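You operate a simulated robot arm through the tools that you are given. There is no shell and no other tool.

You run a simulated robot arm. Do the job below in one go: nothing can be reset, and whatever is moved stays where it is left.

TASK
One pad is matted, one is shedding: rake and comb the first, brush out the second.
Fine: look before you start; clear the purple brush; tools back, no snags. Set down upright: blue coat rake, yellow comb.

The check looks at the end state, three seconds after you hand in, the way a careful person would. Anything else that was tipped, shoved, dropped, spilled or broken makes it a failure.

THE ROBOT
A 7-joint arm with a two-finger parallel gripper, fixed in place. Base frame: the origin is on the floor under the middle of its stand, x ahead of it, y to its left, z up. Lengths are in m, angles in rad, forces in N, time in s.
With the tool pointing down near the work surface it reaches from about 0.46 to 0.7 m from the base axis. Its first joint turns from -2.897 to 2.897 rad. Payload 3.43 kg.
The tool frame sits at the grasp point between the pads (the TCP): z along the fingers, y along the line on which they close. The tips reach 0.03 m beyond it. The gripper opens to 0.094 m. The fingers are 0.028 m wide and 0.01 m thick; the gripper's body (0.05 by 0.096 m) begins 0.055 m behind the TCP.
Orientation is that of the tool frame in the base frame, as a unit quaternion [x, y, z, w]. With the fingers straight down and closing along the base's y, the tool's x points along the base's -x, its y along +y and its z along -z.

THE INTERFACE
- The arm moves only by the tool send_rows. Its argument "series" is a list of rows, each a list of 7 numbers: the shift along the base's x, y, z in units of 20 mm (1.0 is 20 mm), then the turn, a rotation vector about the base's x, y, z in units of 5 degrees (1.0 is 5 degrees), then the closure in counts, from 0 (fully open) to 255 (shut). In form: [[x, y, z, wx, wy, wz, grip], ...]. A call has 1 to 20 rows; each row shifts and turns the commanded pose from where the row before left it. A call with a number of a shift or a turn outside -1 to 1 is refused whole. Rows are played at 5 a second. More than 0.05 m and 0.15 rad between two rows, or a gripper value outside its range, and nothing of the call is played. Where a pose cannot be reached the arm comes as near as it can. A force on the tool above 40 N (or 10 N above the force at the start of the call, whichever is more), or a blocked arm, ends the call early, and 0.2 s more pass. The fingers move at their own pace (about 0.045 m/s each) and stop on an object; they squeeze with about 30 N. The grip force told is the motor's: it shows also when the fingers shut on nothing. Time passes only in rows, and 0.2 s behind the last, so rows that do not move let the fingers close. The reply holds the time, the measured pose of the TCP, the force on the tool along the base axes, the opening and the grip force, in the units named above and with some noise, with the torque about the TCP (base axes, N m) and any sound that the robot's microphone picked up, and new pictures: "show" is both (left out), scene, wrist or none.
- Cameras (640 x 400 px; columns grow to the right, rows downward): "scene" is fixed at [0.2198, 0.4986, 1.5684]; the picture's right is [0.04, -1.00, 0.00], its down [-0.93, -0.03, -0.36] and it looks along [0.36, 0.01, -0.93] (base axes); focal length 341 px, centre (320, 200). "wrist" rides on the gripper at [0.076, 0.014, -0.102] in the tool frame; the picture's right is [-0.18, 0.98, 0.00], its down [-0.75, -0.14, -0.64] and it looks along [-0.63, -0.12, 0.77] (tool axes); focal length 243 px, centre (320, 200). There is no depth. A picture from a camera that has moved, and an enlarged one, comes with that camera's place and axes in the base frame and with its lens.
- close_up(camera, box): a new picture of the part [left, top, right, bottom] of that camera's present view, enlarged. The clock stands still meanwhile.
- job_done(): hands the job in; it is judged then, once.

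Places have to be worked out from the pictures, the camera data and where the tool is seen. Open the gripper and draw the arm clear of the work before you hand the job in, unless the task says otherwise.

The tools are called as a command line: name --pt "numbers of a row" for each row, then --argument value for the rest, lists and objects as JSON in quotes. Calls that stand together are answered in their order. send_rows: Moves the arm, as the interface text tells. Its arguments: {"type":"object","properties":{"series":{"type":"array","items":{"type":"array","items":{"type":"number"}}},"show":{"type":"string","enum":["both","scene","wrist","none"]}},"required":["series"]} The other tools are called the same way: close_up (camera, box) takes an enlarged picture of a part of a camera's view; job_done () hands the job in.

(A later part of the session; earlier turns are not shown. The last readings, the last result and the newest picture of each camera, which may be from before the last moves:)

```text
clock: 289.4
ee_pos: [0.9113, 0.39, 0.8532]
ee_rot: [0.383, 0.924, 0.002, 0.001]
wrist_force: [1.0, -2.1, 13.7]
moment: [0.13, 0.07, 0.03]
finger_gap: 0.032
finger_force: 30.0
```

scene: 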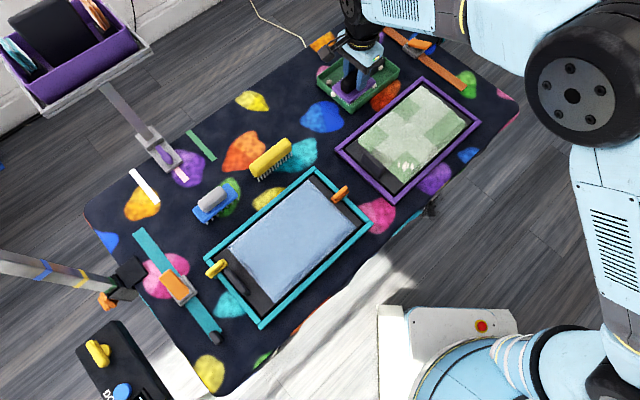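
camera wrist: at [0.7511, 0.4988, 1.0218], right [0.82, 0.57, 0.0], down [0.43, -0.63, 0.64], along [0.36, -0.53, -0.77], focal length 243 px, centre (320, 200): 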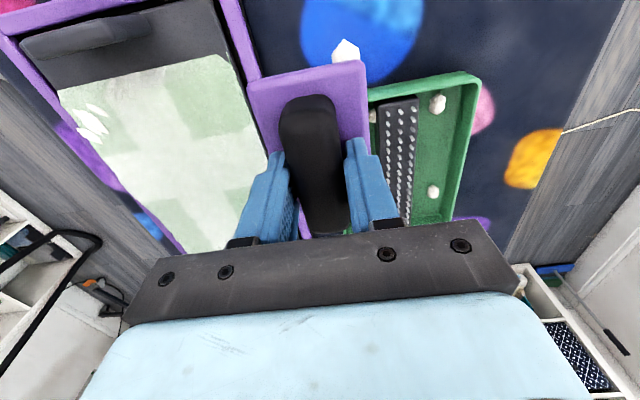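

Pressed on the pins at about 14 N; stroking out and back.

send_rows --pt "0.14 0.14 0.01 0 0 0 255" --pt "0.14 0.14 0 0 0 0 255" --pt "0.14 0.14 0 0 0 0 255" --pt "0.14 0.14 0 0 0 0 255" --pt "0.14 0.14 0 0 0 0 255" --show "none"

send_rows --pt "0.14 0.14 0 0 0 0 255" --pt "0.14 0.14 0 0 0 0 255" --pt "0.14 0.14 0 0 0 0 255" --pt "0.14 0.14 0 0 0 0 255" --pt "0.14 0.14 0 0 0 0 255" --show "none"

send_rows --pt "-0.14 -0.14 0.02 0 0 0 255" --pt "-0.14 -0.14 0 0 0 0 255" --pt "-0.14 -0.14 0 0 0 0 255" --pt "-0.14 -0.14 0 0 0 0 255" --pt "-0.14 -0.14 0 0 0 0 255" --pt "-0.14 -0.14 0 0 0 0 255" --show "none"

send_rows --pt "0 0 0.5 0 0 0 255" --pt "0 0 1 0 0 0 255" --pt "0 0 1 0 0 0 255" --pt "0 0 1 0 0 0 255" --show "both"

close_up --camera "scene" --box '[320, 20, 420, 110]'

```text
clock: 290.6
ee_pos: [0.9258, 0.402, 0.8517]
ee_rot: [0.383, 0.924, 0.0, 0.0]
wrist_force: [-4.5, -3.8, 17.8]
moment: [-0.23, 0.14, -0.02]
finger_gap: 0.032
finger_force: 30.1
```

```text
clock: 291.8
ee_pos: [0.9393, 0.4173, 0.852]
ee_rot: [0.382, 0.924, 0.001, 0.0]
wrist_force: [-4.7, -4.0, 15.4]
moment: [-0.33, 0.21, 0.0]
finger_gap: 0.032
finger_force: 29.8
```

```text
clock: 293.2
ee_pos: [0.9216, 0.3991, 0.8521]
ee_rot: [0.382, 0.924, 0.001, 0.0]
wrist_force: [2.8, 3.3, 12.3]
moment: [0.06, -0.07, 0.04]
finger_gap: 0.0321
finger_force: 30.2
```

```text
clock: 294.2
ee_pos: [0.9226, 0.3993, 0.9206]
ee_rot: [0.383, 0.924, 0.001, -0.001]
wrist_force: [-0.2, -0.5, -0.7]
moment: [0.0, 0.02, 0.01]
finger_gap: 0.032
finger_force: 29.6
camera wrist: at [0.8783, 0.4636, 1.0235], right [0.82, 0.57, 0.0], down [0.43, -0.63, 0.64], along [0.36, -0.53, -0.77], focal length 243 px, centre (320, 200)
```

scene: 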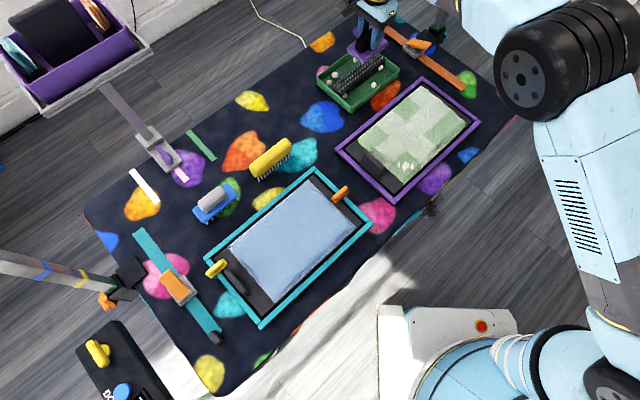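
wrist: 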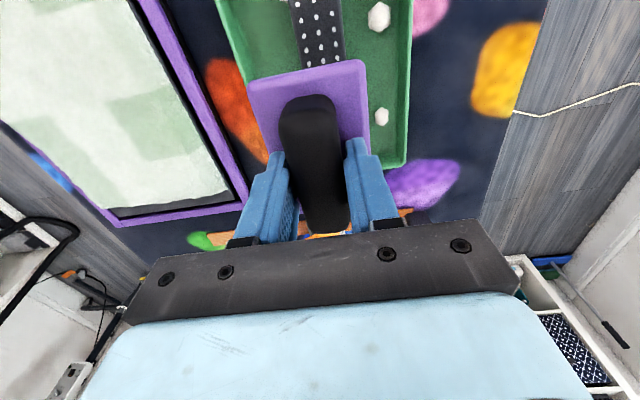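

```text
4.44 times, centred on (370, 65) of scene
camera zoom: at [0.2198, 0.4986, 1.5684], right [0.04, -1.0, 0.0], down [-0.93, -0.03, -0.36], along [0.36, 0.01, -0.93], focal length 1517 px, centre (98, 800)
```

zoom: 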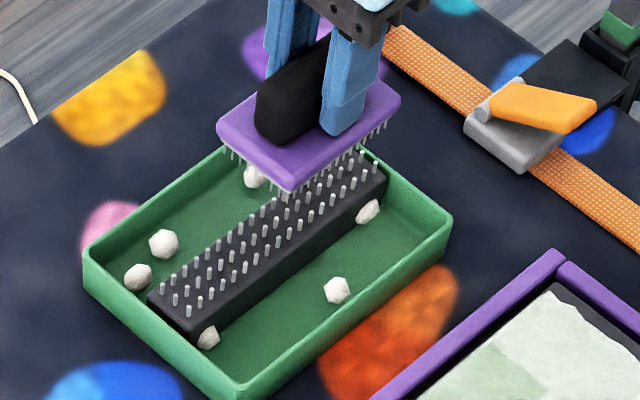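

The brush is clean with all clumps in the tray. Now back to the near corner for the remnant of H, working only on the near row.

send_rows --pt "-0.941 -0.365 0 0 0 0 255" --pt "-0.941 -0.365 0 0 0 0 255" --pt "-0.941 -0.365 0 0 0 0 255" --pt "-0.941 -0.365 0 0 0 0 255" --pt "-0.941 -0.365 0 0 0 0 255" --pt "-0.941 -0.365 0 0 0 0 255" --pt "-0.941 -0.365 0 0 0 0 255" --pt "-0.941 -0.365 0 0 0 0 255" --pt "-0.941 -0.365 0 0 0 0 255" --pt "-0.941 -0.365 0 0 0 0 255" --pt "-0.941 -0.365 0 0 0 0 255" --pt "-0.941 -0.365 0 0 0 0 255" --pt "-0.941 -0.365 0 0 0 0 255" --pt "-0.941 -0.365 0 0 0 0 255" --pt "0 0 -0.93 0 0 0 255" --pt "0 0 -0.93 0 0 0 255" --pt "0 0 -0.93 0 0 0 255" --pt "0 0 -0.93 0 0 0 255" --pt "0 0 0 0 0 0 255" --show "wrist"

close_up --camera "scene" --box '[340, 90, 470, 200]'

```text
clock: 298.2
ee_pos: [0.6589, 0.2973, 0.8444]
ee_rot: [0.383, 0.924, 0.001, -0.001]
wrist_force: [0.7, 0.6, -0.9]
moment: [0.01, -0.02, -0.01]
finger_gap: 0.0319
finger_force: 29.7
camera wrist: at [0.6143, 0.3613, 0.9489], right [0.83, 0.57, 0.0], down [0.43, -0.63, 0.64], along [0.36, -0.53, -0.77], focal length 243 px, centre (320, 200)
```

wrist: 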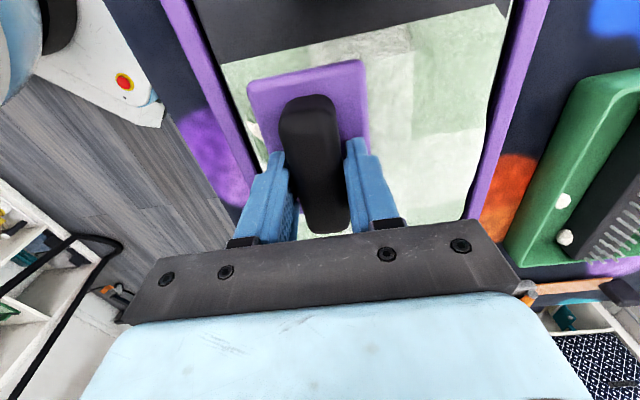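

```text
3.64 times, centred on (405, 145) of scene
camera zoom: at [0.2198, 0.4986, 1.5684], right [0.04, -1.0, 0.0], down [-0.93, -0.03, -0.36], along [0.36, 0.01, -0.93], focal length 1241 px, centre (11, 400)
```

zoom: 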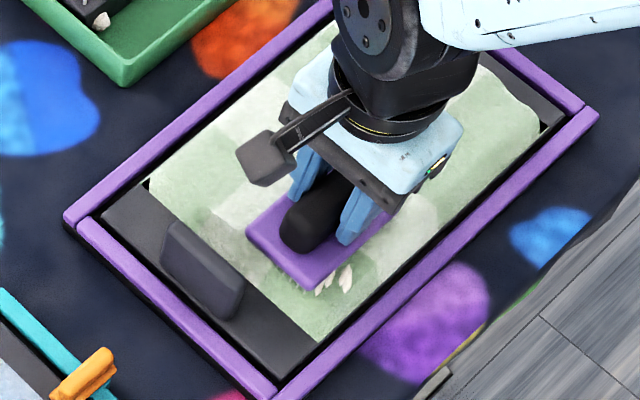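

The brush is above H's outer half. Lowering to contact.

send_rows --pt "0 0 -0.08 0 0 0 255" --pt "0 0 0 0 0 0 255" --show "none"

send_rows --pt "0 0 -0.05 0 0 0 255" --pt "0 0 0 0 0 0 255" --show "none"

send_rows --pt "0 0 -0.04 0 0 0 255" --pt "0 0 0 0 0 0 255" --show "none"

```text
clock: 298.8
ee_pos: [0.6594, 0.299, 0.8438]
ee_rot: [0.382, 0.924, 0.001, -0.001]
wrist_force: [-0.2, 0.9, -1.9]
moment: [-0.04, -0.03, 0.01]
finger_gap: 0.0318
finger_force: 29.7
```

```text
clock: 299.4
ee_pos: [0.6569, 0.2981, 0.8444]
ee_rot: [0.382, 0.924, 0.002, 0.0]
wrist_force: [0.2, -0.8, -0.3]
moment: [0.05, -0.01, 0.0]
finger_gap: 0.0318
finger_force: 30.0
```

```text
clock: 300.0
ee_pos: [0.6585, 0.2975, 0.8427]
ee_rot: [0.383, 0.924, 0.0, -0.001]
wrist_force: [0.3, -0.2, -0.4]
moment: [0.01, 0.02, 0.0]
finger_gap: 0.0319
finger_force: 30.1
```

send_rows --pt "0 0 -0.05 0 0 0 255" --pt "0 0 0 0 0 0 255" --show "none"

send_rows --pt "0 0 -0.03 0 0 0 255" --pt "0 0 0 0 0 0 255" --show "none"

```text
clock: 300.6
ee_pos: [0.6581, 0.2978, 0.8423]
ee_rot: [0.383, 0.924, 0.002, 0.0]
wrist_force: [0.2, -0.3, -0.7]
moment: [0.0, 0.01, -0.01]
finger_gap: 0.0318
finger_force: 29.8
```

```text
clock: 301.2
ee_pos: [0.6585, 0.298, 0.8415]
ee_rot: [0.383, 0.924, 0.002, 0.0]
wrist_force: [-1.1, -1.1, 7.3]
moment: [-0.23, 0.1, 0.01]
finger_gap: 0.032
finger_force: 29.8
```

Contact at about 8 N. Pull over H to near the edge, then push back.

send_rows --pt "-0.2 -0.2 0 0 0 0 255" --pt "-0.25 -0.25 0 0 0 0 255" --pt "-0.25 -0.25 0 0 0 0 255" --pt "-0.2 -0.2 0 0 0 0 255" --show "none"

send_rows --pt "0.2 0.2 0 0 0 0 255" --pt "0.25 0.25 0 0 0 0 255" --pt "0.25 0.25 0 0 0 0 255" --pt "0.2 0.2 0 0 0 0 255" --show "none"

close_up --camera "scene" --box '[340, 90, 470, 200]'

```text
clock: 302.2
ee_pos: [0.6401, 0.2798, 0.8415]
ee_rot: [0.383, 0.924, 0.002, 0.0]
wrist_force: [-0.5, -0.5, 1.2]
moment: [-0.07, -0.02, -0.05]
finger_gap: 0.032
finger_force: 29.9
```

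```text
clock: 303.2
ee_pos: [0.6599, 0.2973, 0.8403]
ee_rot: [0.382, 0.924, 0.001, 0.0]
wrist_force: [-4.3, -3.3, 12.6]
moment: [-0.16, 0.15, -0.06]
finger_gap: 0.0318
finger_force: 29.9
```

```text
3.64 times, centred on (405, 145) of scene
camera zoom: at [0.2198, 0.4986, 1.5684], right [0.04, -1.0, 0.0], down [-0.93, -0.03, -0.36], along [0.36, 0.01, -0.93], focal length 1241 px, centre (11, 400)
```

zoom: 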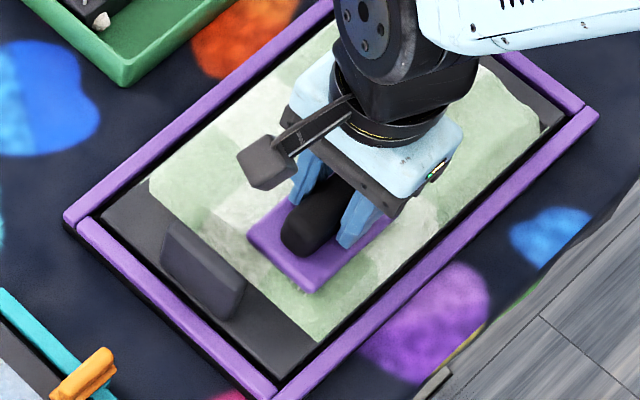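

H is out too, so all eight tufts are gone. For an even finish I'll give this cell one more short stroke, then the other cells that are still green.

send_rows --pt "-0.2 -0.2 0 0 0 0 255" --pt "-0.25 -0.25 -0.01 0 0 0 255" --pt "-0.25 -0.25 -0.01 0 0 0 255" --pt "-0.2 -0.2 0 0 0 0 255" --show "none"

send_rows --pt "0.2 0.2 0.01 0 0 0 255" --pt "0.25 0.25 0.01 0 0 0 255" --pt "0.25 0.25 0 0 0 0 255" --pt "0.2 0.2 0 0 0 0 255" --show "none"

close_up --camera "scene" --box '[340, 90, 470, 200]'

```text
clock: 304.2
ee_pos: [0.6407, 0.2788, 0.8418]
ee_rot: [0.382, 0.924, 0.0, -0.001]
wrist_force: [0.4, 1.2, 6.4]
moment: [-0.05, -0.03, 0.03]
finger_gap: 0.0317
finger_force: 29.6
```

```text
clock: 305.2
ee_pos: [0.6598, 0.2982, 0.8418]
ee_rot: [0.383, 0.924, 0.002, 0.0]
wrist_force: [-1.3, -1.4, 1.5]
moment: [-0.12, 0.05, -0.05]
finger_gap: 0.0319
finger_force: 30.0
```

```text
3.64 times, centred on (405, 145) of scene
camera zoom: at [0.2198, 0.4986, 1.5684], right [0.04, -1.0, 0.0], down [-0.93, -0.03, -0.36], along [0.36, 0.01, -0.93], focal length 1241 px, centre (11, 400)
```

zoom: 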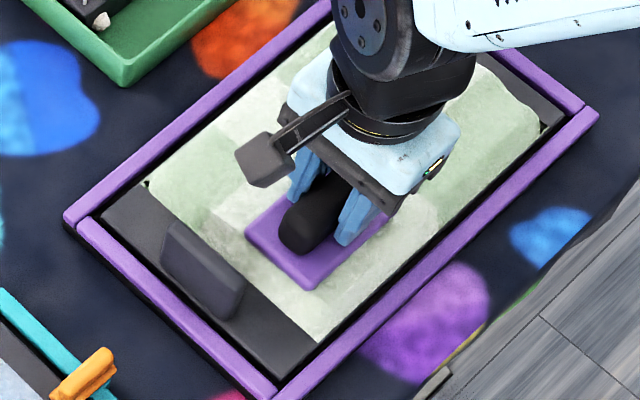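

That cell finished as well. Next are the two near cells at the other end; I hop over there and lower again.

send_rows --pt "0 0 0.8 0 0 0 255" --pt "0.843 -0.858 0 0 0 0 255" --pt "0.843 -0.858 0 0 0 0 255" --pt "0.843 -0.858 0 0 0 0 255" --pt "0.843 -0.858 0 0 0 0 255" --pt "0.843 -0.858 0 0 0 0 255" --pt "0.843 -0.858 0 0 0 0 255" --pt "0 0 -0.72 0 0 0 255" --pt "0 0 0 0 0 0 255" --show "none"

send_rows --pt "0 0 -0.06 0 0 0 255" --pt "0 0 0 0 0 0 255" --show "none"

close_up --camera "scene" --box '[350, 70, 490, 200]'

```text
clock: 307.2
ee_pos: [0.7612, 0.1934, 0.8441]
ee_rot: [0.382, 0.924, 0.001, 0.0]
wrist_force: [0.9, 0.3, -0.7]
moment: [0.02, -0.02, 0.0]
finger_gap: 0.0321
finger_force: 29.7
```

```text
clock: 307.8
ee_pos: [0.7605, 0.1931, 0.842]
ee_rot: [0.382, 0.924, 0.002, -0.001]
wrist_force: [-0.1, 0.0, -1.8]
moment: [0.01, -0.02, -0.01]
finger_gap: 0.0322
finger_force: 30.0
```

```text
3.08 times, centred on (420, 135) of scene
camera zoom: at [0.2198, 0.4986, 1.5684], right [0.04, -1.0, 0.0], down [-0.93, -0.03, -0.36], along [0.36, 0.01, -0.93], focal length 1050 px, centre (12, 400)
```

zoom: 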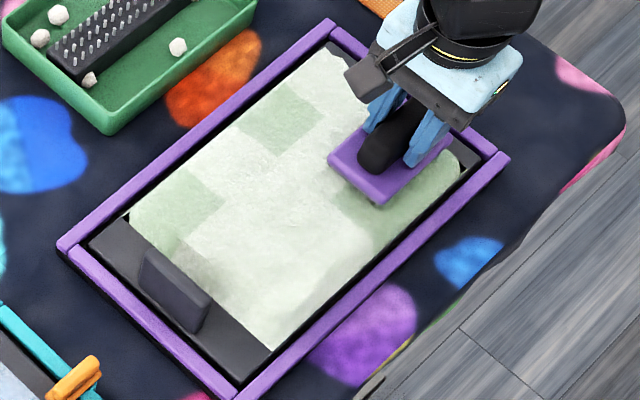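

The remaining green cells are clear to see: two far ones and the near strip under the brush. Lowering to contact here.

send_rows --pt "0 0 -0.05 0 0 0 255" --pt "0 0 0 0 0 0 255" --show "none"

send_rows --pt "0 0 -0.04 0 0 0 255" --pt "0 0 0 0 0 0 255" --show "none"

```text
clock: 308.4
ee_pos: [0.7608, 0.1947, 0.8416]
ee_rot: [0.383, 0.924, 0.002, -0.001]
wrist_force: [-0.9, 0.4, 4.8]
moment: [-0.08, 0.16, 0.03]
finger_gap: 0.0319
finger_force: 29.8
```

```text
clock: 309.0
ee_pos: [0.7603, 0.1943, 0.8413]
ee_rot: [0.383, 0.924, 0.002, 0.0]
wrist_force: [4.5, -1.3, 18.0]
moment: [-0.01, 0.24, 0.0]
finger_gap: 0.032
finger_force: 29.7
```

Load 19 N; I ease 0.5 mm and stroke near and back.

send_rows --pt "-0.2 -0.2 0.025 0 0 0 255" --pt "-0.25 -0.25 0 0 0 0 255" --pt "-0.25 -0.25 0 0 0 0 255" --pt "-0.2 -0.2 0 0 0 0 255" --show "none"

send_rows --pt "0.2 0.2 0 0 0 0 255" --pt "0.25 0.25 0 0 0 0 255" --pt "0.25 0.25 0 0 0 0 255" --pt "0.2 0.2 0 0 0 0 255" --show "none"

close_up --camera "scene" --box '[350, 70, 490, 200]'

```text
clock: 310.0
ee_pos: [0.7425, 0.177, 0.8402]
ee_rot: [0.382, 0.924, 0.001, 0.002]
wrist_force: [5.9, 6.1, 26.2]
moment: [0.13, -0.04, -0.07]
finger_gap: 0.0319
finger_force: 30.2
```

```text
clock: 311.0
ee_pos: [0.7588, 0.1943, 0.8418]
ee_rot: [0.383, 0.924, 0.001, -0.001]
wrist_force: [-4.9, -3.2, 11.8]
moment: [-0.33, 0.15, 0.02]
finger_gap: 0.0321
finger_force: 30.2
```

```text
3.08 times, centred on (420, 135) of scene
camera zoom: at [0.2198, 0.4986, 1.5684], right [0.04, -1.0, 0.0], down [-0.93, -0.03, -0.36], along [0.36, 0.01, -0.93], focal length 1050 px, centre (12, 400)
```

zoom: 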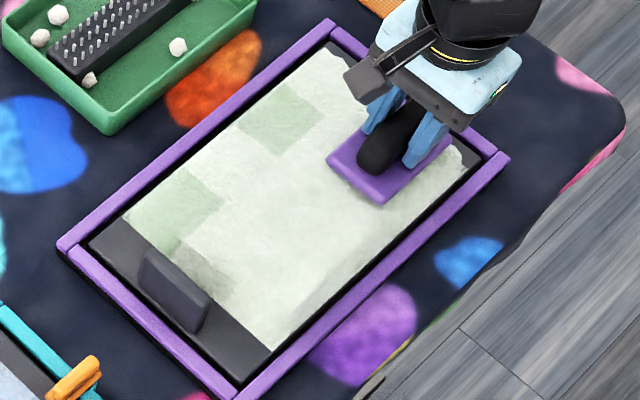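

The near row is done; two far cells are left. I hop to the far third-column cell and lower onto it.

send_rows --pt "0 0 0.8 0 0 0 255" --pt "0.326 0.806 0 0 0 0 255" --pt "0.326 0.806 0 0 0 0 255" --pt "0.326 0.806 0 0 0 0 255" --pt "0.326 0.806 0 0 0 0 255" --pt "0 0 -0.72 0 0 0 255" --pt "0 0 0 0 0 0 255" --show "none"

send_rows --pt "0 0 -0.06 0 0 0 255" --pt "0 0 0 0 0 0 255" --show "none"

send_rows --pt "0 0 -0.04 0 0 0 255" --pt "0 0 0 0 0 0 255" --show "none"

```text
clock: 312.6
ee_pos: [0.7859, 0.2589, 0.8426]
ee_rot: [0.383, 0.924, 0.001, 0.0]
wrist_force: [1.0, 0.3, -1.4]
moment: [-0.04, 0.03, 0.02]
finger_gap: 0.032
finger_force: 30.2
```

```text
clock: 313.2
ee_pos: [0.7859, 0.2589, 0.8414]
ee_rot: [0.383, 0.924, 0.001, -0.001]
wrist_force: [0.1, 0.2, 0.2]
moment: [-0.09, -0.04, -0.01]
finger_gap: 0.0319
finger_force: 30.0
```

```text
clock: 313.8
ee_pos: [0.7872, 0.259, 0.8412]
ee_rot: [0.382, 0.924, 0.001, 0.0]
wrist_force: [-0.1, 0.9, 4.4]
moment: [-0.11, 0.03, 0.0]
finger_gap: 0.0318
finger_force: 29.8
```

Contact at about 5 N. A short push and pull over the far cell.

send_rows --pt "0.2 0.2 -0.015 0 0 0 255" --pt "0.25 0.25 0 0 0 0 255" --pt "0.25 0.25 0 0 0 0 255" --pt "0.15 0.15 0 0 0 0 255" --show "none"

send_rows --pt "-0.15 -0.15 0 0 0 0 255" --pt "-0.25 -0.25 0 0 0 0 255" --pt "-0.25 -0.25 0 0 0 0 255" --pt "-0.2 -0.2 0 0 0 0 255" --show "none"

close_up --camera "scene" --box '[350, 70, 490, 200]'

close_up --camera "wrist" --box '[160, 0, 480, 240]'

```text
clock: 314.8
ee_pos: [0.8024, 0.2755, 0.8415]
ee_rot: [0.383, 0.924, 0.001, 0.0]
wrist_force: [-5.2, -6.1, 15.5]
moment: [-0.28, 0.2, -0.02]
finger_gap: 0.0319
finger_force: 30.2
```

```text
clock: 315.8
ee_pos: [0.7876, 0.2594, 0.8419]
ee_rot: [0.382, 0.924, 0.002, 0.001]
wrist_force: [4.9, 4.8, 16.2]
moment: [0.02, 0.05, -0.07]
finger_gap: 0.032
finger_force: 30.0
```

```text
3.08 times, centred on (420, 135) of scene
camera zoom: at [0.2198, 0.4986, 1.5684], right [0.04, -1.0, 0.0], down [-0.93, -0.03, -0.36], along [0.36, 0.01, -0.93], focal length 1050 px, centre (12, 400)
```

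zoom: 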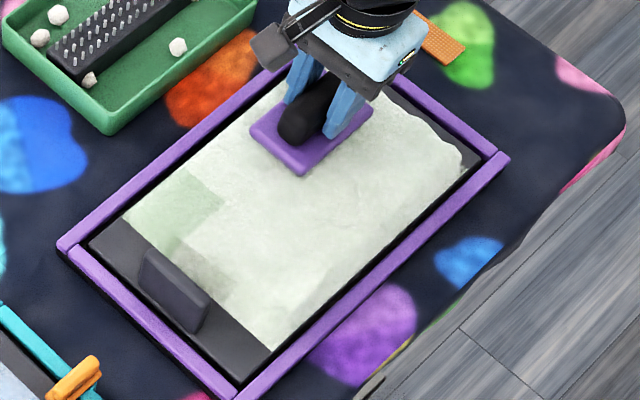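

```text
1.67 times, centred on (320, 120) of wrist
camera zoom: at [0.7424, 0.3228, 0.9448], right [0.82, 0.57, 0.0], down [0.43, -0.63, 0.64], along [0.36, -0.53, -0.77], focal length 404 px, centre (320, 333)
```

zoom: 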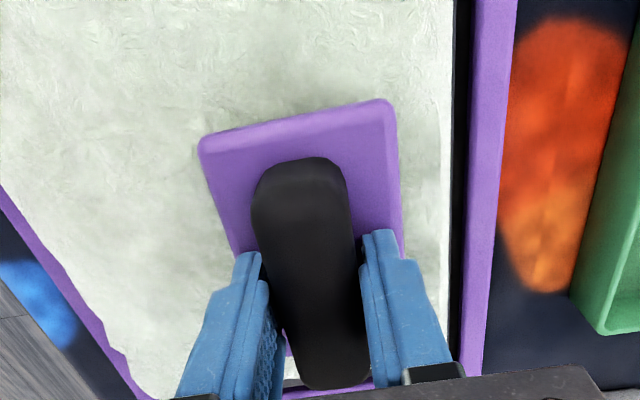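

That one is done; only the far corner cell on the bar side is left. Hop there and lower.

send_rows --pt "0 0 0.8 0 0 0 255" --pt "-0.847 0.814 0 0 0 0 255" --pt "-0.847 0.814 0 0 0 0 255" --pt "-0.847 0.814 0 0 0 0 255" --pt "-0.847 0.814 0 0 0 0 255" --pt "-0.847 0.814 0 0 0 0 255" --pt "0 0 -0.72 0 0 0 255" --pt "0 0 0 0 0 0 255" --show "none"

send_rows --pt "0 0 -0.05 0 0 0 255" --pt "0 0 0 0 0 0 255" --show "none"

send_rows --pt "0 0 -0.04 0 0 0 255" --pt "0 0 0 0 0 0 255" --show "none"

```text
clock: 317.6
ee_pos: [0.7024, 0.341, 0.8417]
ee_rot: [0.382, 0.924, 0.002, -0.001]
wrist_force: [-1.5, -0.1, 4.9]
moment: [-0.17, 0.07, -0.03]
finger_gap: 0.0318
finger_force: 30.1
```

```text
clock: 318.2
ee_pos: [0.7012, 0.3408, 0.8418]
ee_rot: [0.382, 0.924, 0.002, 0.0]
wrist_force: [-0.7, 1.0, 19.9]
moment: [-0.16, 0.27, 0.04]
finger_gap: 0.032
finger_force: 30.1
```

```text
clock: 318.8
ee_pos: [0.7016, 0.3412, 0.8406]
ee_rot: [0.383, 0.924, 0.002, 0.0]
wrist_force: [2.4, 3.5, 33.9]
moment: [-0.08, 0.21, 0.01]
finger_gap: 0.0317
finger_force: 29.8
```

I overshot: it was already touching, and the load is 35 N now. I'll go back up 1.3 mm and then make the short stroke.

send_rows --pt "0 0 0.07 0 0 0 255" --pt "0 0 0 0 0 0 255" --show "none"

send_rows --pt "0.2 0.2 0 0 0 0 255" --pt "0.25 0.25 0 0 0 0 255" --pt "0.25 0.25 0 0 0 0 255" --pt "0.15 0.15 0 0 0 0 255" --show "none"

close_up --camera "scene" --box '[350, 70, 490, 200]'

```text
clock: 319.4
ee_pos: [0.7015, 0.3399, 0.8415]
ee_rot: [0.383, 0.924, 0.002, 0.001]
wrist_force: [7.9, 7.7, 27.1]
moment: [0.13, -0.2, 0.0]
finger_gap: 0.0317
finger_force: 29.7
```

```text
clock: 320.4
ee_pos: [0.7182, 0.3565, 0.8416]
ee_rot: [0.383, 0.924, 0.001, 0.0]
wrist_force: [-4.4, -5.1, 15.9]
moment: [-0.3, 0.15, -0.05]
finger_gap: 0.0319
finger_force: 29.7
```

```text
3.08 times, centred on (420, 135) of scene
camera zoom: at [0.2198, 0.4986, 1.5684], right [0.04, -1.0, 0.0], down [-0.93, -0.03, -0.36], along [0.36, 0.01, -0.93], focal length 1050 px, centre (12, 400)
```

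zoom: 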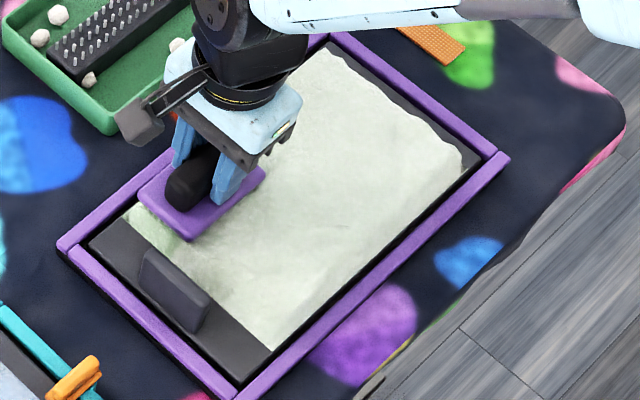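

Load is down to 17 N. I pull back over the cell and lift to look.

send_rows --pt "-0.15 -0.15 0.01 0 0 0 255" --pt "-0.25 -0.25 0 0 0 0 255" --pt "-0.25 -0.25 0 0 0 0 255" --pt "-0.2 -0.2 0 0 0 0 255" --show "none"

send_rows --pt "0 0 0.7 0 0 0 255" --pt "0 0 1 0 0 0 255" --pt "0 0 1 0 0 0 255" --pt "0 0 1 0 0 0 255" --pt "0.95 0.5 0 0 0 0 255" --pt "0.95 0.5 0 0 0 0 255" --pt "0.95 0.5 0 0 0 0 255" --pt "0.95 0.5 0 0 0 0 255" --pt "0.95 0.5 0 0 0 0 255" --pt "0.95 0.5 0 0 0 0 255" --show "both"

close_up --camera "scene" --box '[330, 70, 490, 210]'

close_up --camera "wrist" --box '[0, 0, 280, 220]'

```text
clock: 321.4
ee_pos: [0.7023, 0.3406, 0.8415]
ee_rot: [0.382, 0.924, 0.001, -0.001]
wrist_force: [1.8, 2.5, 9.3]
moment: [0.0, -0.15, 0.05]
finger_gap: 0.0318
finger_force: 30.2
```

```text
clock: 323.6
ee_pos: [0.8153, 0.4019, 0.917]
ee_rot: [0.383, 0.924, 0.001, 0.0]
wrist_force: [0.1, -0.5, -1.3]
moment: [-0.02, 0.0, -0.01]
finger_gap: 0.032
finger_force: 30.1
camera wrist: at [0.7705, 0.4645, 1.021], right [0.83, 0.56, 0.0], down [0.43, -0.63, 0.64], along [0.36, -0.53, -0.77], focal length 243 px, centre (320, 200)
```

scene: 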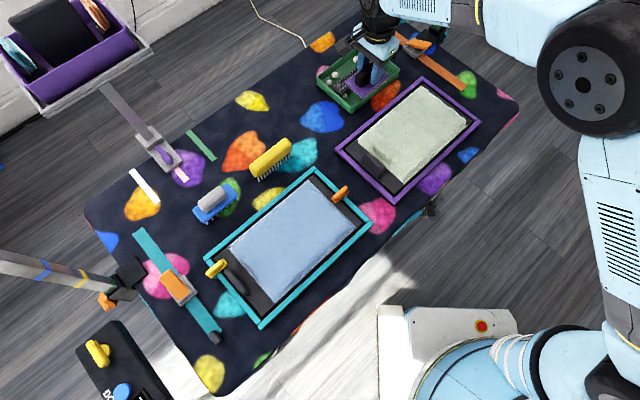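
wrist: 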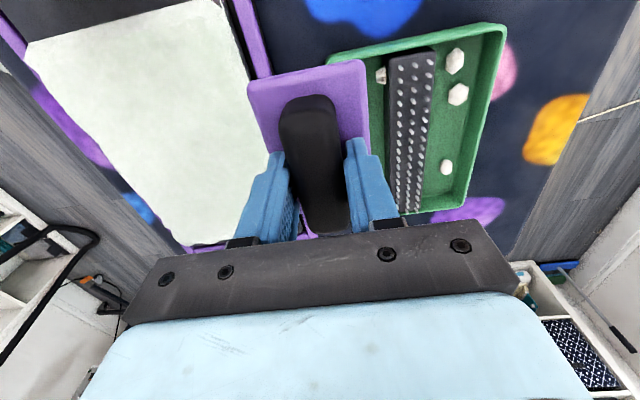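

```text
2.86 times, centred on (410, 140) of scene
camera zoom: at [0.2198, 0.4986, 1.5684], right [0.04, -1.0, 0.0], down [-0.93, -0.03, -0.36], along [0.36, 0.01, -0.93], focal length 975 px, centre (63, 371)
```

zoom: 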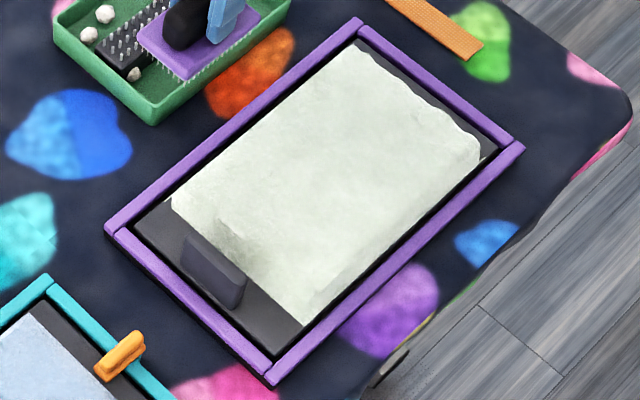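

```text
1.82 times, centred on (140, 110) of wrist
camera zoom: at [0.7705, 0.4645, 1.021], right [0.83, 0.56, 0.0], down [0.43, -0.63, 0.64], along [0.36, -0.53, -0.77], focal length 441 px, centre (647, 364)
```

zoom: 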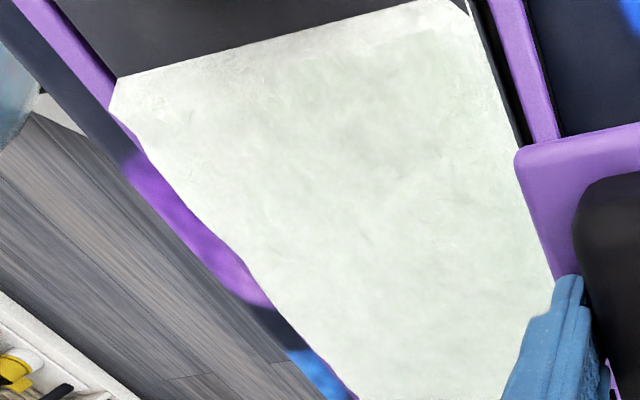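

The second pad is now evenly brushed with no tufts left. I'll give the brush a final clearing on the strip so that it ends clean.

send_rows --pt "0.952 -0.109 0 0 0 0 255" --pt "0.952 -0.109 0 0 0 0 255" --pt "0.952 -0.109 0 0 0 0 255" --pt "0.952 -0.109 0 0 0 0 255" --pt "0.952 -0.109 0 0 0 0 255" --pt "0 0 -1 0 0 0 255" --pt "0 0 -1 0 0 0 255" --pt "0 0 -0.9 0 0 0 255" --pt "0 0 -0.2 0 0 0 255" --pt "0 0 0 0 0 0 255" --show "none"

close_up --camera "scene" --box '[320, 20, 420, 110]'

send_rows --pt "0 0 -0.06 0 0 0 255" --pt "0 0 0 0 0 0 255" --show "none"

```text
clock: 325.8
ee_pos: [0.9118, 0.3897, 0.8524]
ee_rot: [0.383, 0.924, 0.0, 0.0]
wrist_force: [0.0, 0.1, -1.0]
moment: [-0.06, 0.02, 0.01]
finger_gap: 0.0321
finger_force: 29.8
```

```text
4.44 times, centred on (370, 65) of scene
camera zoom: at [0.2198, 0.4986, 1.5684], right [0.04, -1.0, 0.0], down [-0.93, -0.03, -0.36], along [0.36, 0.01, -0.93], focal length 1517 px, centre (98, 800)
```

zoom: 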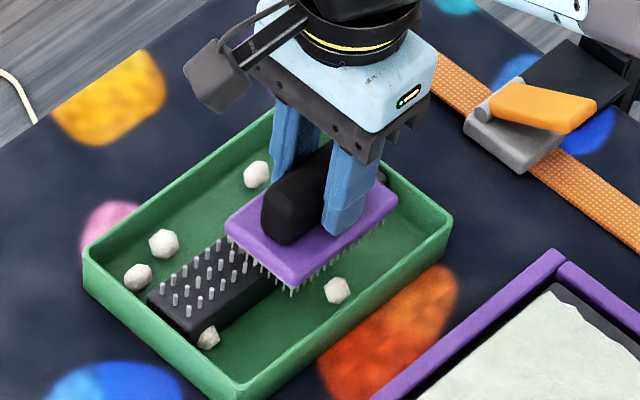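

```text
clock: 326.4
ee_pos: [0.9121, 0.3899, 0.8517]
ee_rot: [0.383, 0.924, 0.001, -0.001]
wrist_force: [0.4, -0.7, -0.3]
moment: [-0.04, -0.08, -0.03]
finger_gap: 0.0319
finger_force: 29.6
```

send_rows --pt "0 0 -0.05 0 0 0 255" --pt "0 0 0 0 0 0 255" --show "none"

```text
clock: 327.0
ee_pos: [0.9094, 0.3912, 0.8523]
ee_rot: [0.383, 0.924, 0.002, 0.0]
wrist_force: [1.8, -1.3, 4.4]
moment: [-0.05, -0.1, -0.01]
finger_gap: 0.0318
finger_force: 29.9
```

Pins touched. Stroking outward and back, with a bit more load.

send_rows --pt "0.14 0.14 -0.02 0 0 0 255" --pt "0.14 0.14 0 0 0 0 255" --pt "0.14 0.14 0 0 0 0 255" --pt "0.14 0.14 0 0 0 0 255" --pt "0.14 0.14 0 0 0 0 255" --show "none"

send_rows --pt "0.14 0.14 0 0 0 0 255" --pt "0.14 0.14 0 0 0 0 255" --pt "0.14 0.14 0 0 0 0 255" --pt "0.14 0.14 0 0 0 0 255" --pt "0.14 0.14 0 0 0 0 255" --show "none"

send_rows --pt "-0.14 -0.14 0.01 0 0 0 255" --pt "-0.14 -0.14 0 0 0 0 255" --pt "-0.14 -0.14 0 0 0 0 255" --pt "-0.14 -0.14 0 0 0 0 255" --pt "-0.14 -0.14 0 0 0 0 255" --pt "-0.14 -0.14 0 0 0 0 255" --pt "-0.14 -0.14 0 0 0 0 255" --pt "-0.14 -0.14 0 0 0 0 255" --show "none"

send_rows --pt "0 0 0.5 0 0 0 255" --pt "0 0 1 0 0 0 255" --pt "0 0 1 0 0 0 255" --pt "0 0 1 0 0 0 255" --show "both"

close_up --camera "scene" --box '[320, 10, 420, 110]'

```text
clock: 328.2
ee_pos: [0.9244, 0.4042, 0.8503]
ee_rot: [0.383, 0.924, 0.001, -0.001]
wrist_force: [-2.9, -3.7, 13.0]
moment: [-0.21, 0.08, -0.03]
finger_gap: 0.032
finger_force: 29.8
```

```text
clock: 329.4
ee_pos: [0.9387, 0.4168, 0.8504]
ee_rot: [0.382, 0.924, 0.002, 0.0]
wrist_force: [-3.8, -2.8, 13.2]
moment: [-0.24, 0.29, 0.02]
finger_gap: 0.032
finger_force: 30.0
```

```text
clock: 331.2
ee_pos: [0.9167, 0.3947, 0.8519]
ee_rot: [0.382, 0.924, 0.001, 0.0]
wrist_force: [0.6, 3.7, 12.5]
moment: [0.13, -0.22, 0.03]
finger_gap: 0.0318
finger_force: 30.3
```

```text
clock: 332.2
ee_pos: [0.9157, 0.394, 0.9193]
ee_rot: [0.382, 0.924, 0.0, -0.001]
wrist_force: [0.8, 1.0, -0.8]
moment: [-0.01, 0.02, -0.03]
finger_gap: 0.0319
finger_force: 30.0
camera wrist: at [0.8722, 0.4581, 1.0232], right [0.83, 0.57, 0.0], down [0.43, -0.63, 0.64], along [0.36, -0.53, -0.77], focal length 243 px, centre (320, 200)
```

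scene: 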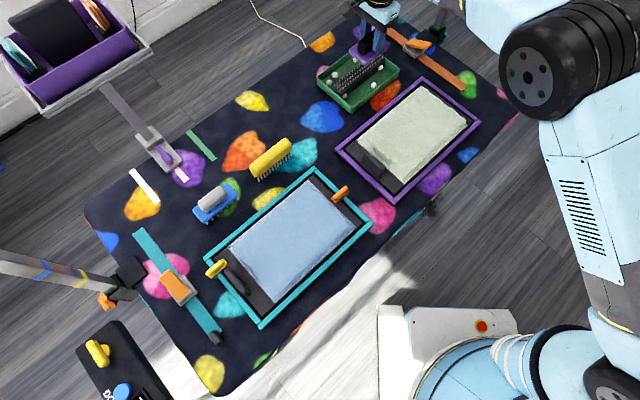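
wrist: 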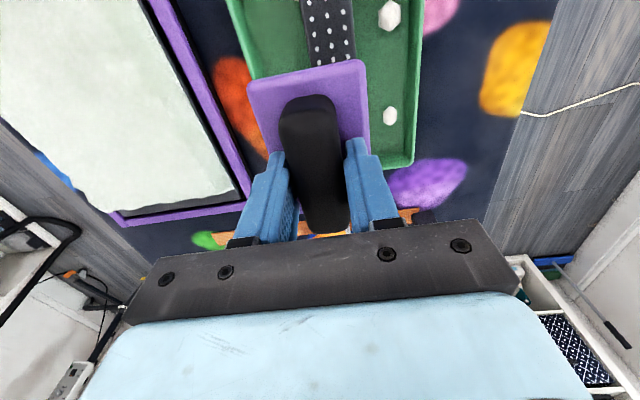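

```text
4.00 times, centred on (370, 60) of scene
camera zoom: at [0.2198, 0.4986, 1.5684], right [0.04, -1.0, 0.0], down [-0.93, -0.03, -0.36], along [0.36, 0.01, -0.93], focal length 1365 px, centre (120, 760)
```

zoom: 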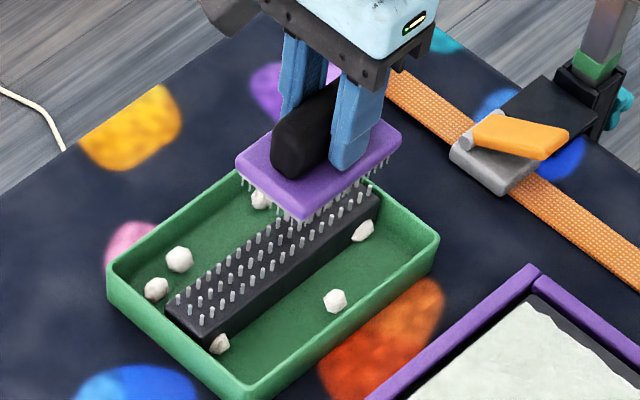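

The brush is clean and six clumps rest in the tray. I'll carry it back above its home spot.

send_rows --pt "-0.949 0.766 0 0 0 0 255" --pt "-0.949 0.766 0 0 0 0 255" --pt "-0.949 0.766 0 0 0 0 255" --pt "-0.949 0.766 0 0 0 0 255" --pt "-0.949 0.766 0 0 0 0 255" --pt "-0.949 0.766 0 0 0 0 255" --pt "-0.949 0.766 0 0 0 0 255" --pt "-0.949 0.766 0 0 0 0 255" --pt "-0.949 0.766 0 0 0 0 255" --pt "0 0 0 0 0 0 255" --show "both"

close_up --camera "scene" --box '[270, 70, 360, 160]'

close_up --camera "wrist" --box '[200, 0, 520, 240]'

```text
clock: 334.4
ee_pos: [0.7466, 0.5315, 0.92]
ee_rot: [0.383, 0.924, 0.002, 0.0]
wrist_force: [-0.7, -0.3, -1.2]
moment: [-0.04, -0.01, -0.01]
finger_gap: 0.032
finger_force: 30.1
camera wrist: at [0.7026, 0.5955, 1.024], right [0.82, 0.57, 0.0], down [0.43, -0.63, 0.64], along [0.36, -0.53, -0.77], focal length 243 px, centre (320, 200)
```

scene: 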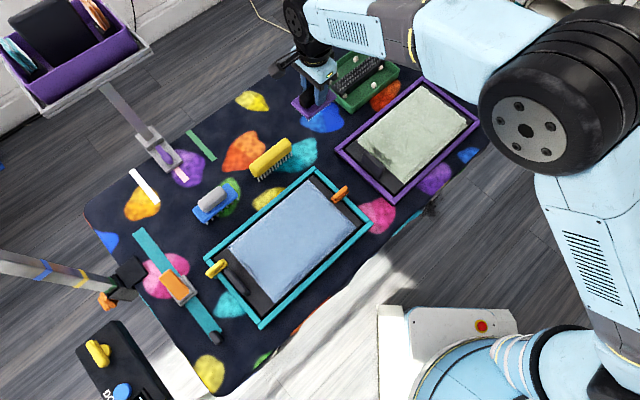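
wrist: 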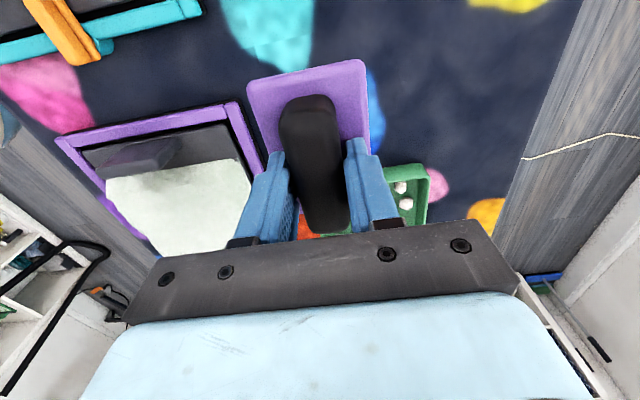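

```text
4.44 times, centred on (315, 115) of scene
camera zoom: at [0.2198, 0.4986, 1.5684], right [0.04, -1.0, 0.0], down [-0.93, -0.03, -0.36], along [0.36, 0.01, -0.93], focal length 1517 px, centre (342, 578)
```

zoom: 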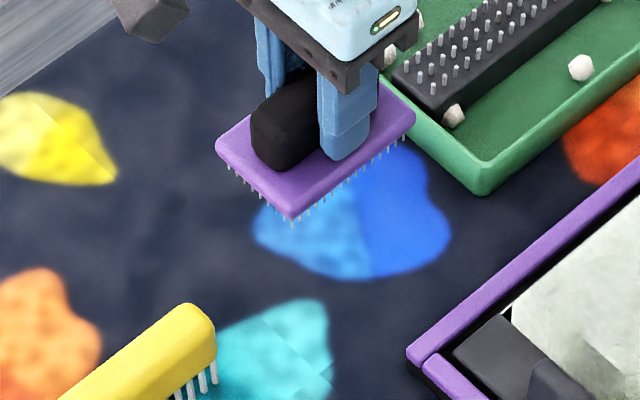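

```text
1.67 times, centred on (360, 120) of wrist
camera zoom: at [0.7026, 0.5955, 1.024], right [0.82, 0.57, 0.0], down [0.43, -0.63, 0.64], along [0.36, -0.53, -0.77], focal length 404 px, centre (253, 333)
```

zoom: 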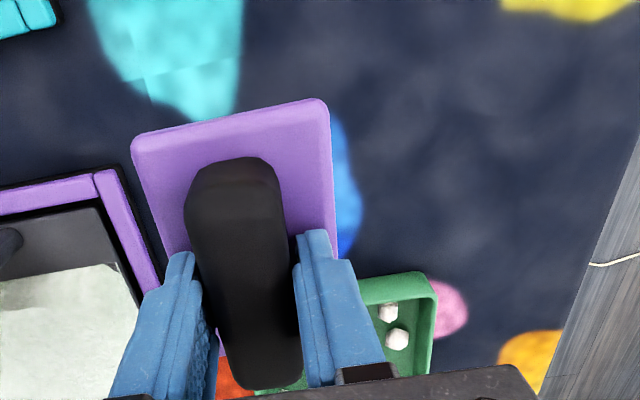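

The brush is clean and level above home. Lowering it to just above the table, then feeling for contact.

send_rows --pt "-0.05 0 -1 0 0 0 255" --pt "0 0 -1 0 0 0 255" --pt "0 0 -1 0 0 0 255" --pt "0 0 -1 0 0 0 255" --pt "0 0 -1 0 0 0 255" --pt "0 0 -0.4 0 0 0 255" --pt "0 0 0 0 0 0 255" --show "none"

send_rows --pt "0 0 -0.15 0 0 0 255" --pt "0 0 0 0 0 0 255" --show "none"

send_rows --pt "0 0 -0.1 0 0 0 255" --pt "0 0 0 0 0 0 255" --show "none"

```text
clock: 336.0
ee_pos: [0.7445, 0.5324, 0.8124]
ee_rot: [0.383, 0.924, 0.001, 0.0]
wrist_force: [0.1, 0.1, -0.9]
moment: [-0.01, 0.01, 0.0]
finger_gap: 0.032
finger_force: 30.1
```

```text
clock: 336.6
ee_pos: [0.7447, 0.533, 0.8098]
ee_rot: [0.382, 0.924, 0.0, 0.0]
wrist_force: [-0.7, -0.7, -1.0]
moment: [-0.02, 0.01, -0.02]
finger_gap: 0.0319
finger_force: 30.2
```

```text
clock: 337.2
ee_pos: [0.7446, 0.5338, 0.8083]
ee_rot: [0.383, 0.924, 0.001, -0.001]
wrist_force: [-0.4, -0.1, -1.1]
moment: [0.02, -0.01, 0.0]
finger_gap: 0.032
finger_force: 29.7
```

send_rows --pt "0 0 -0.08 0 0 0 255" --pt "0 0 0 0 0 0 255" --show "none"

send_rows --pt "0 0 -0.05 0 0 0 255" --pt "0 0 0 0 0 0 255" --show "none"

```text
clock: 337.8
ee_pos: [0.7451, 0.5329, 0.8055]
ee_rot: [0.382, 0.924, 0.001, 0.0]
wrist_force: [-0.3, 0.2, -0.6]
moment: [0.0, 0.01, 0.0]
finger_gap: 0.0318
finger_force: 30.1
```

```text
clock: 338.4
ee_pos: [0.7452, 0.5334, 0.8057]
ee_rot: [0.383, 0.924, 0.001, 0.0]
wrist_force: [-0.2, 1.0, 0.1]
moment: [-0.07, -0.02, 0.0]
finger_gap: 0.0317
finger_force: 30.3
```

send_rows --pt "0 0 -0.04 0 0 0 255" --pt "0 0 0 0 0 0 255" --show "none"

```text
clock: 339.0
ee_pos: [0.7448, 0.5326, 0.8061]
ee_rot: [0.382, 0.924, 0.002, 0.0]
wrist_force: [0.2, 2.5, 8.0]
moment: [-0.13, 0.11, -0.03]
finger_gap: 0.032
finger_force: 30.1
```

The brush stands on the table (about 9 N). I'll open the fingers gently to 48 mm, so they stay clear of everything else, and check.

send_rows --pt "0 0 0.02 0 0 0 160" --pt "0 0 0 0 0 0 130" --pt "0 0 0 0 0 0 120" --pt "0 0 0 0 0 0 120" --show "none"

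send_rows --pt "0 0 0.4 0 0 0 100" --pt "0 0 0.8 0 0 0 60" --pt "0 0 1 0 0 0 0" --pt "0 0 1 0 0 0 0" --pt "0 0 1 0 0 0 0" --pt "0 0 1 0 0 0 0" --pt "0 0 1 0 0 0 0" --show "both"

close_up --camera "scene" --box '[270, 90, 350, 160]'

```text
clock: 340.0
ee_pos: [0.7445, 0.5336, 0.8065]
ee_rot: [0.382, 0.924, 0.001, 0.0]
wrist_force: [1.6, 0.8, 3.7]
moment: [-0.09, -0.01, 0.01]
finger_gap: 0.0488
finger_force: 0.0
```

```text
clock: 341.6
ee_pos: [0.7446, 0.5324, 0.9281]
ee_rot: [0.383, 0.924, 0.002, 0.0]
wrist_force: [-0.3, 0.3, -0.3]
moment: [-0.01, -0.02, -0.01]
finger_gap: 0.094
finger_force: 0.0
camera wrist: at [0.6997, 0.5957, 1.0311], right [0.82, 0.57, 0.0], down [0.43, -0.63, 0.64], along [0.36, -0.53, -0.77], focal length 243 px, centre (320, 200)
```

scene: 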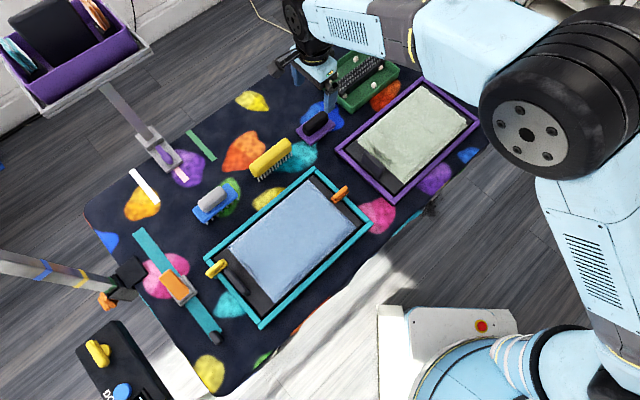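
wrist: 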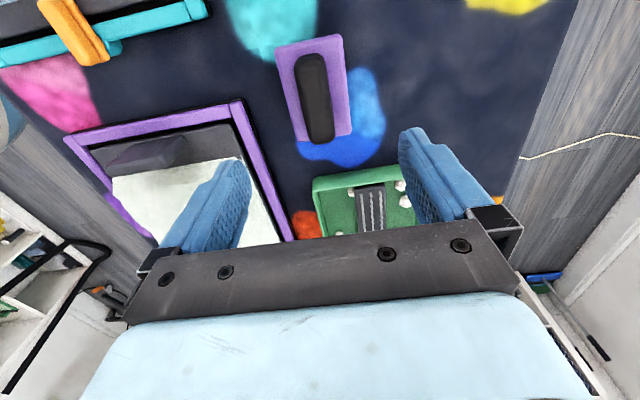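

```text
5.71 times, centred on (310, 125) of scene
camera zoom: at [0.2198, 0.4986, 1.5684], right [0.04, -1.0, 0.0], down [-0.93, -0.03, -0.36], along [0.36, 0.01, -0.93], focal length 1950 px, centre (377, 629)
```

zoom: 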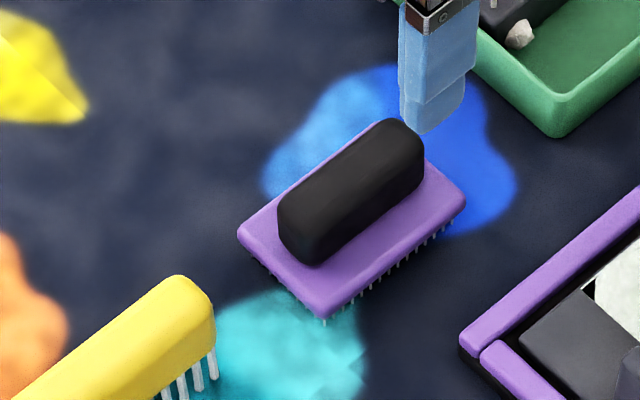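

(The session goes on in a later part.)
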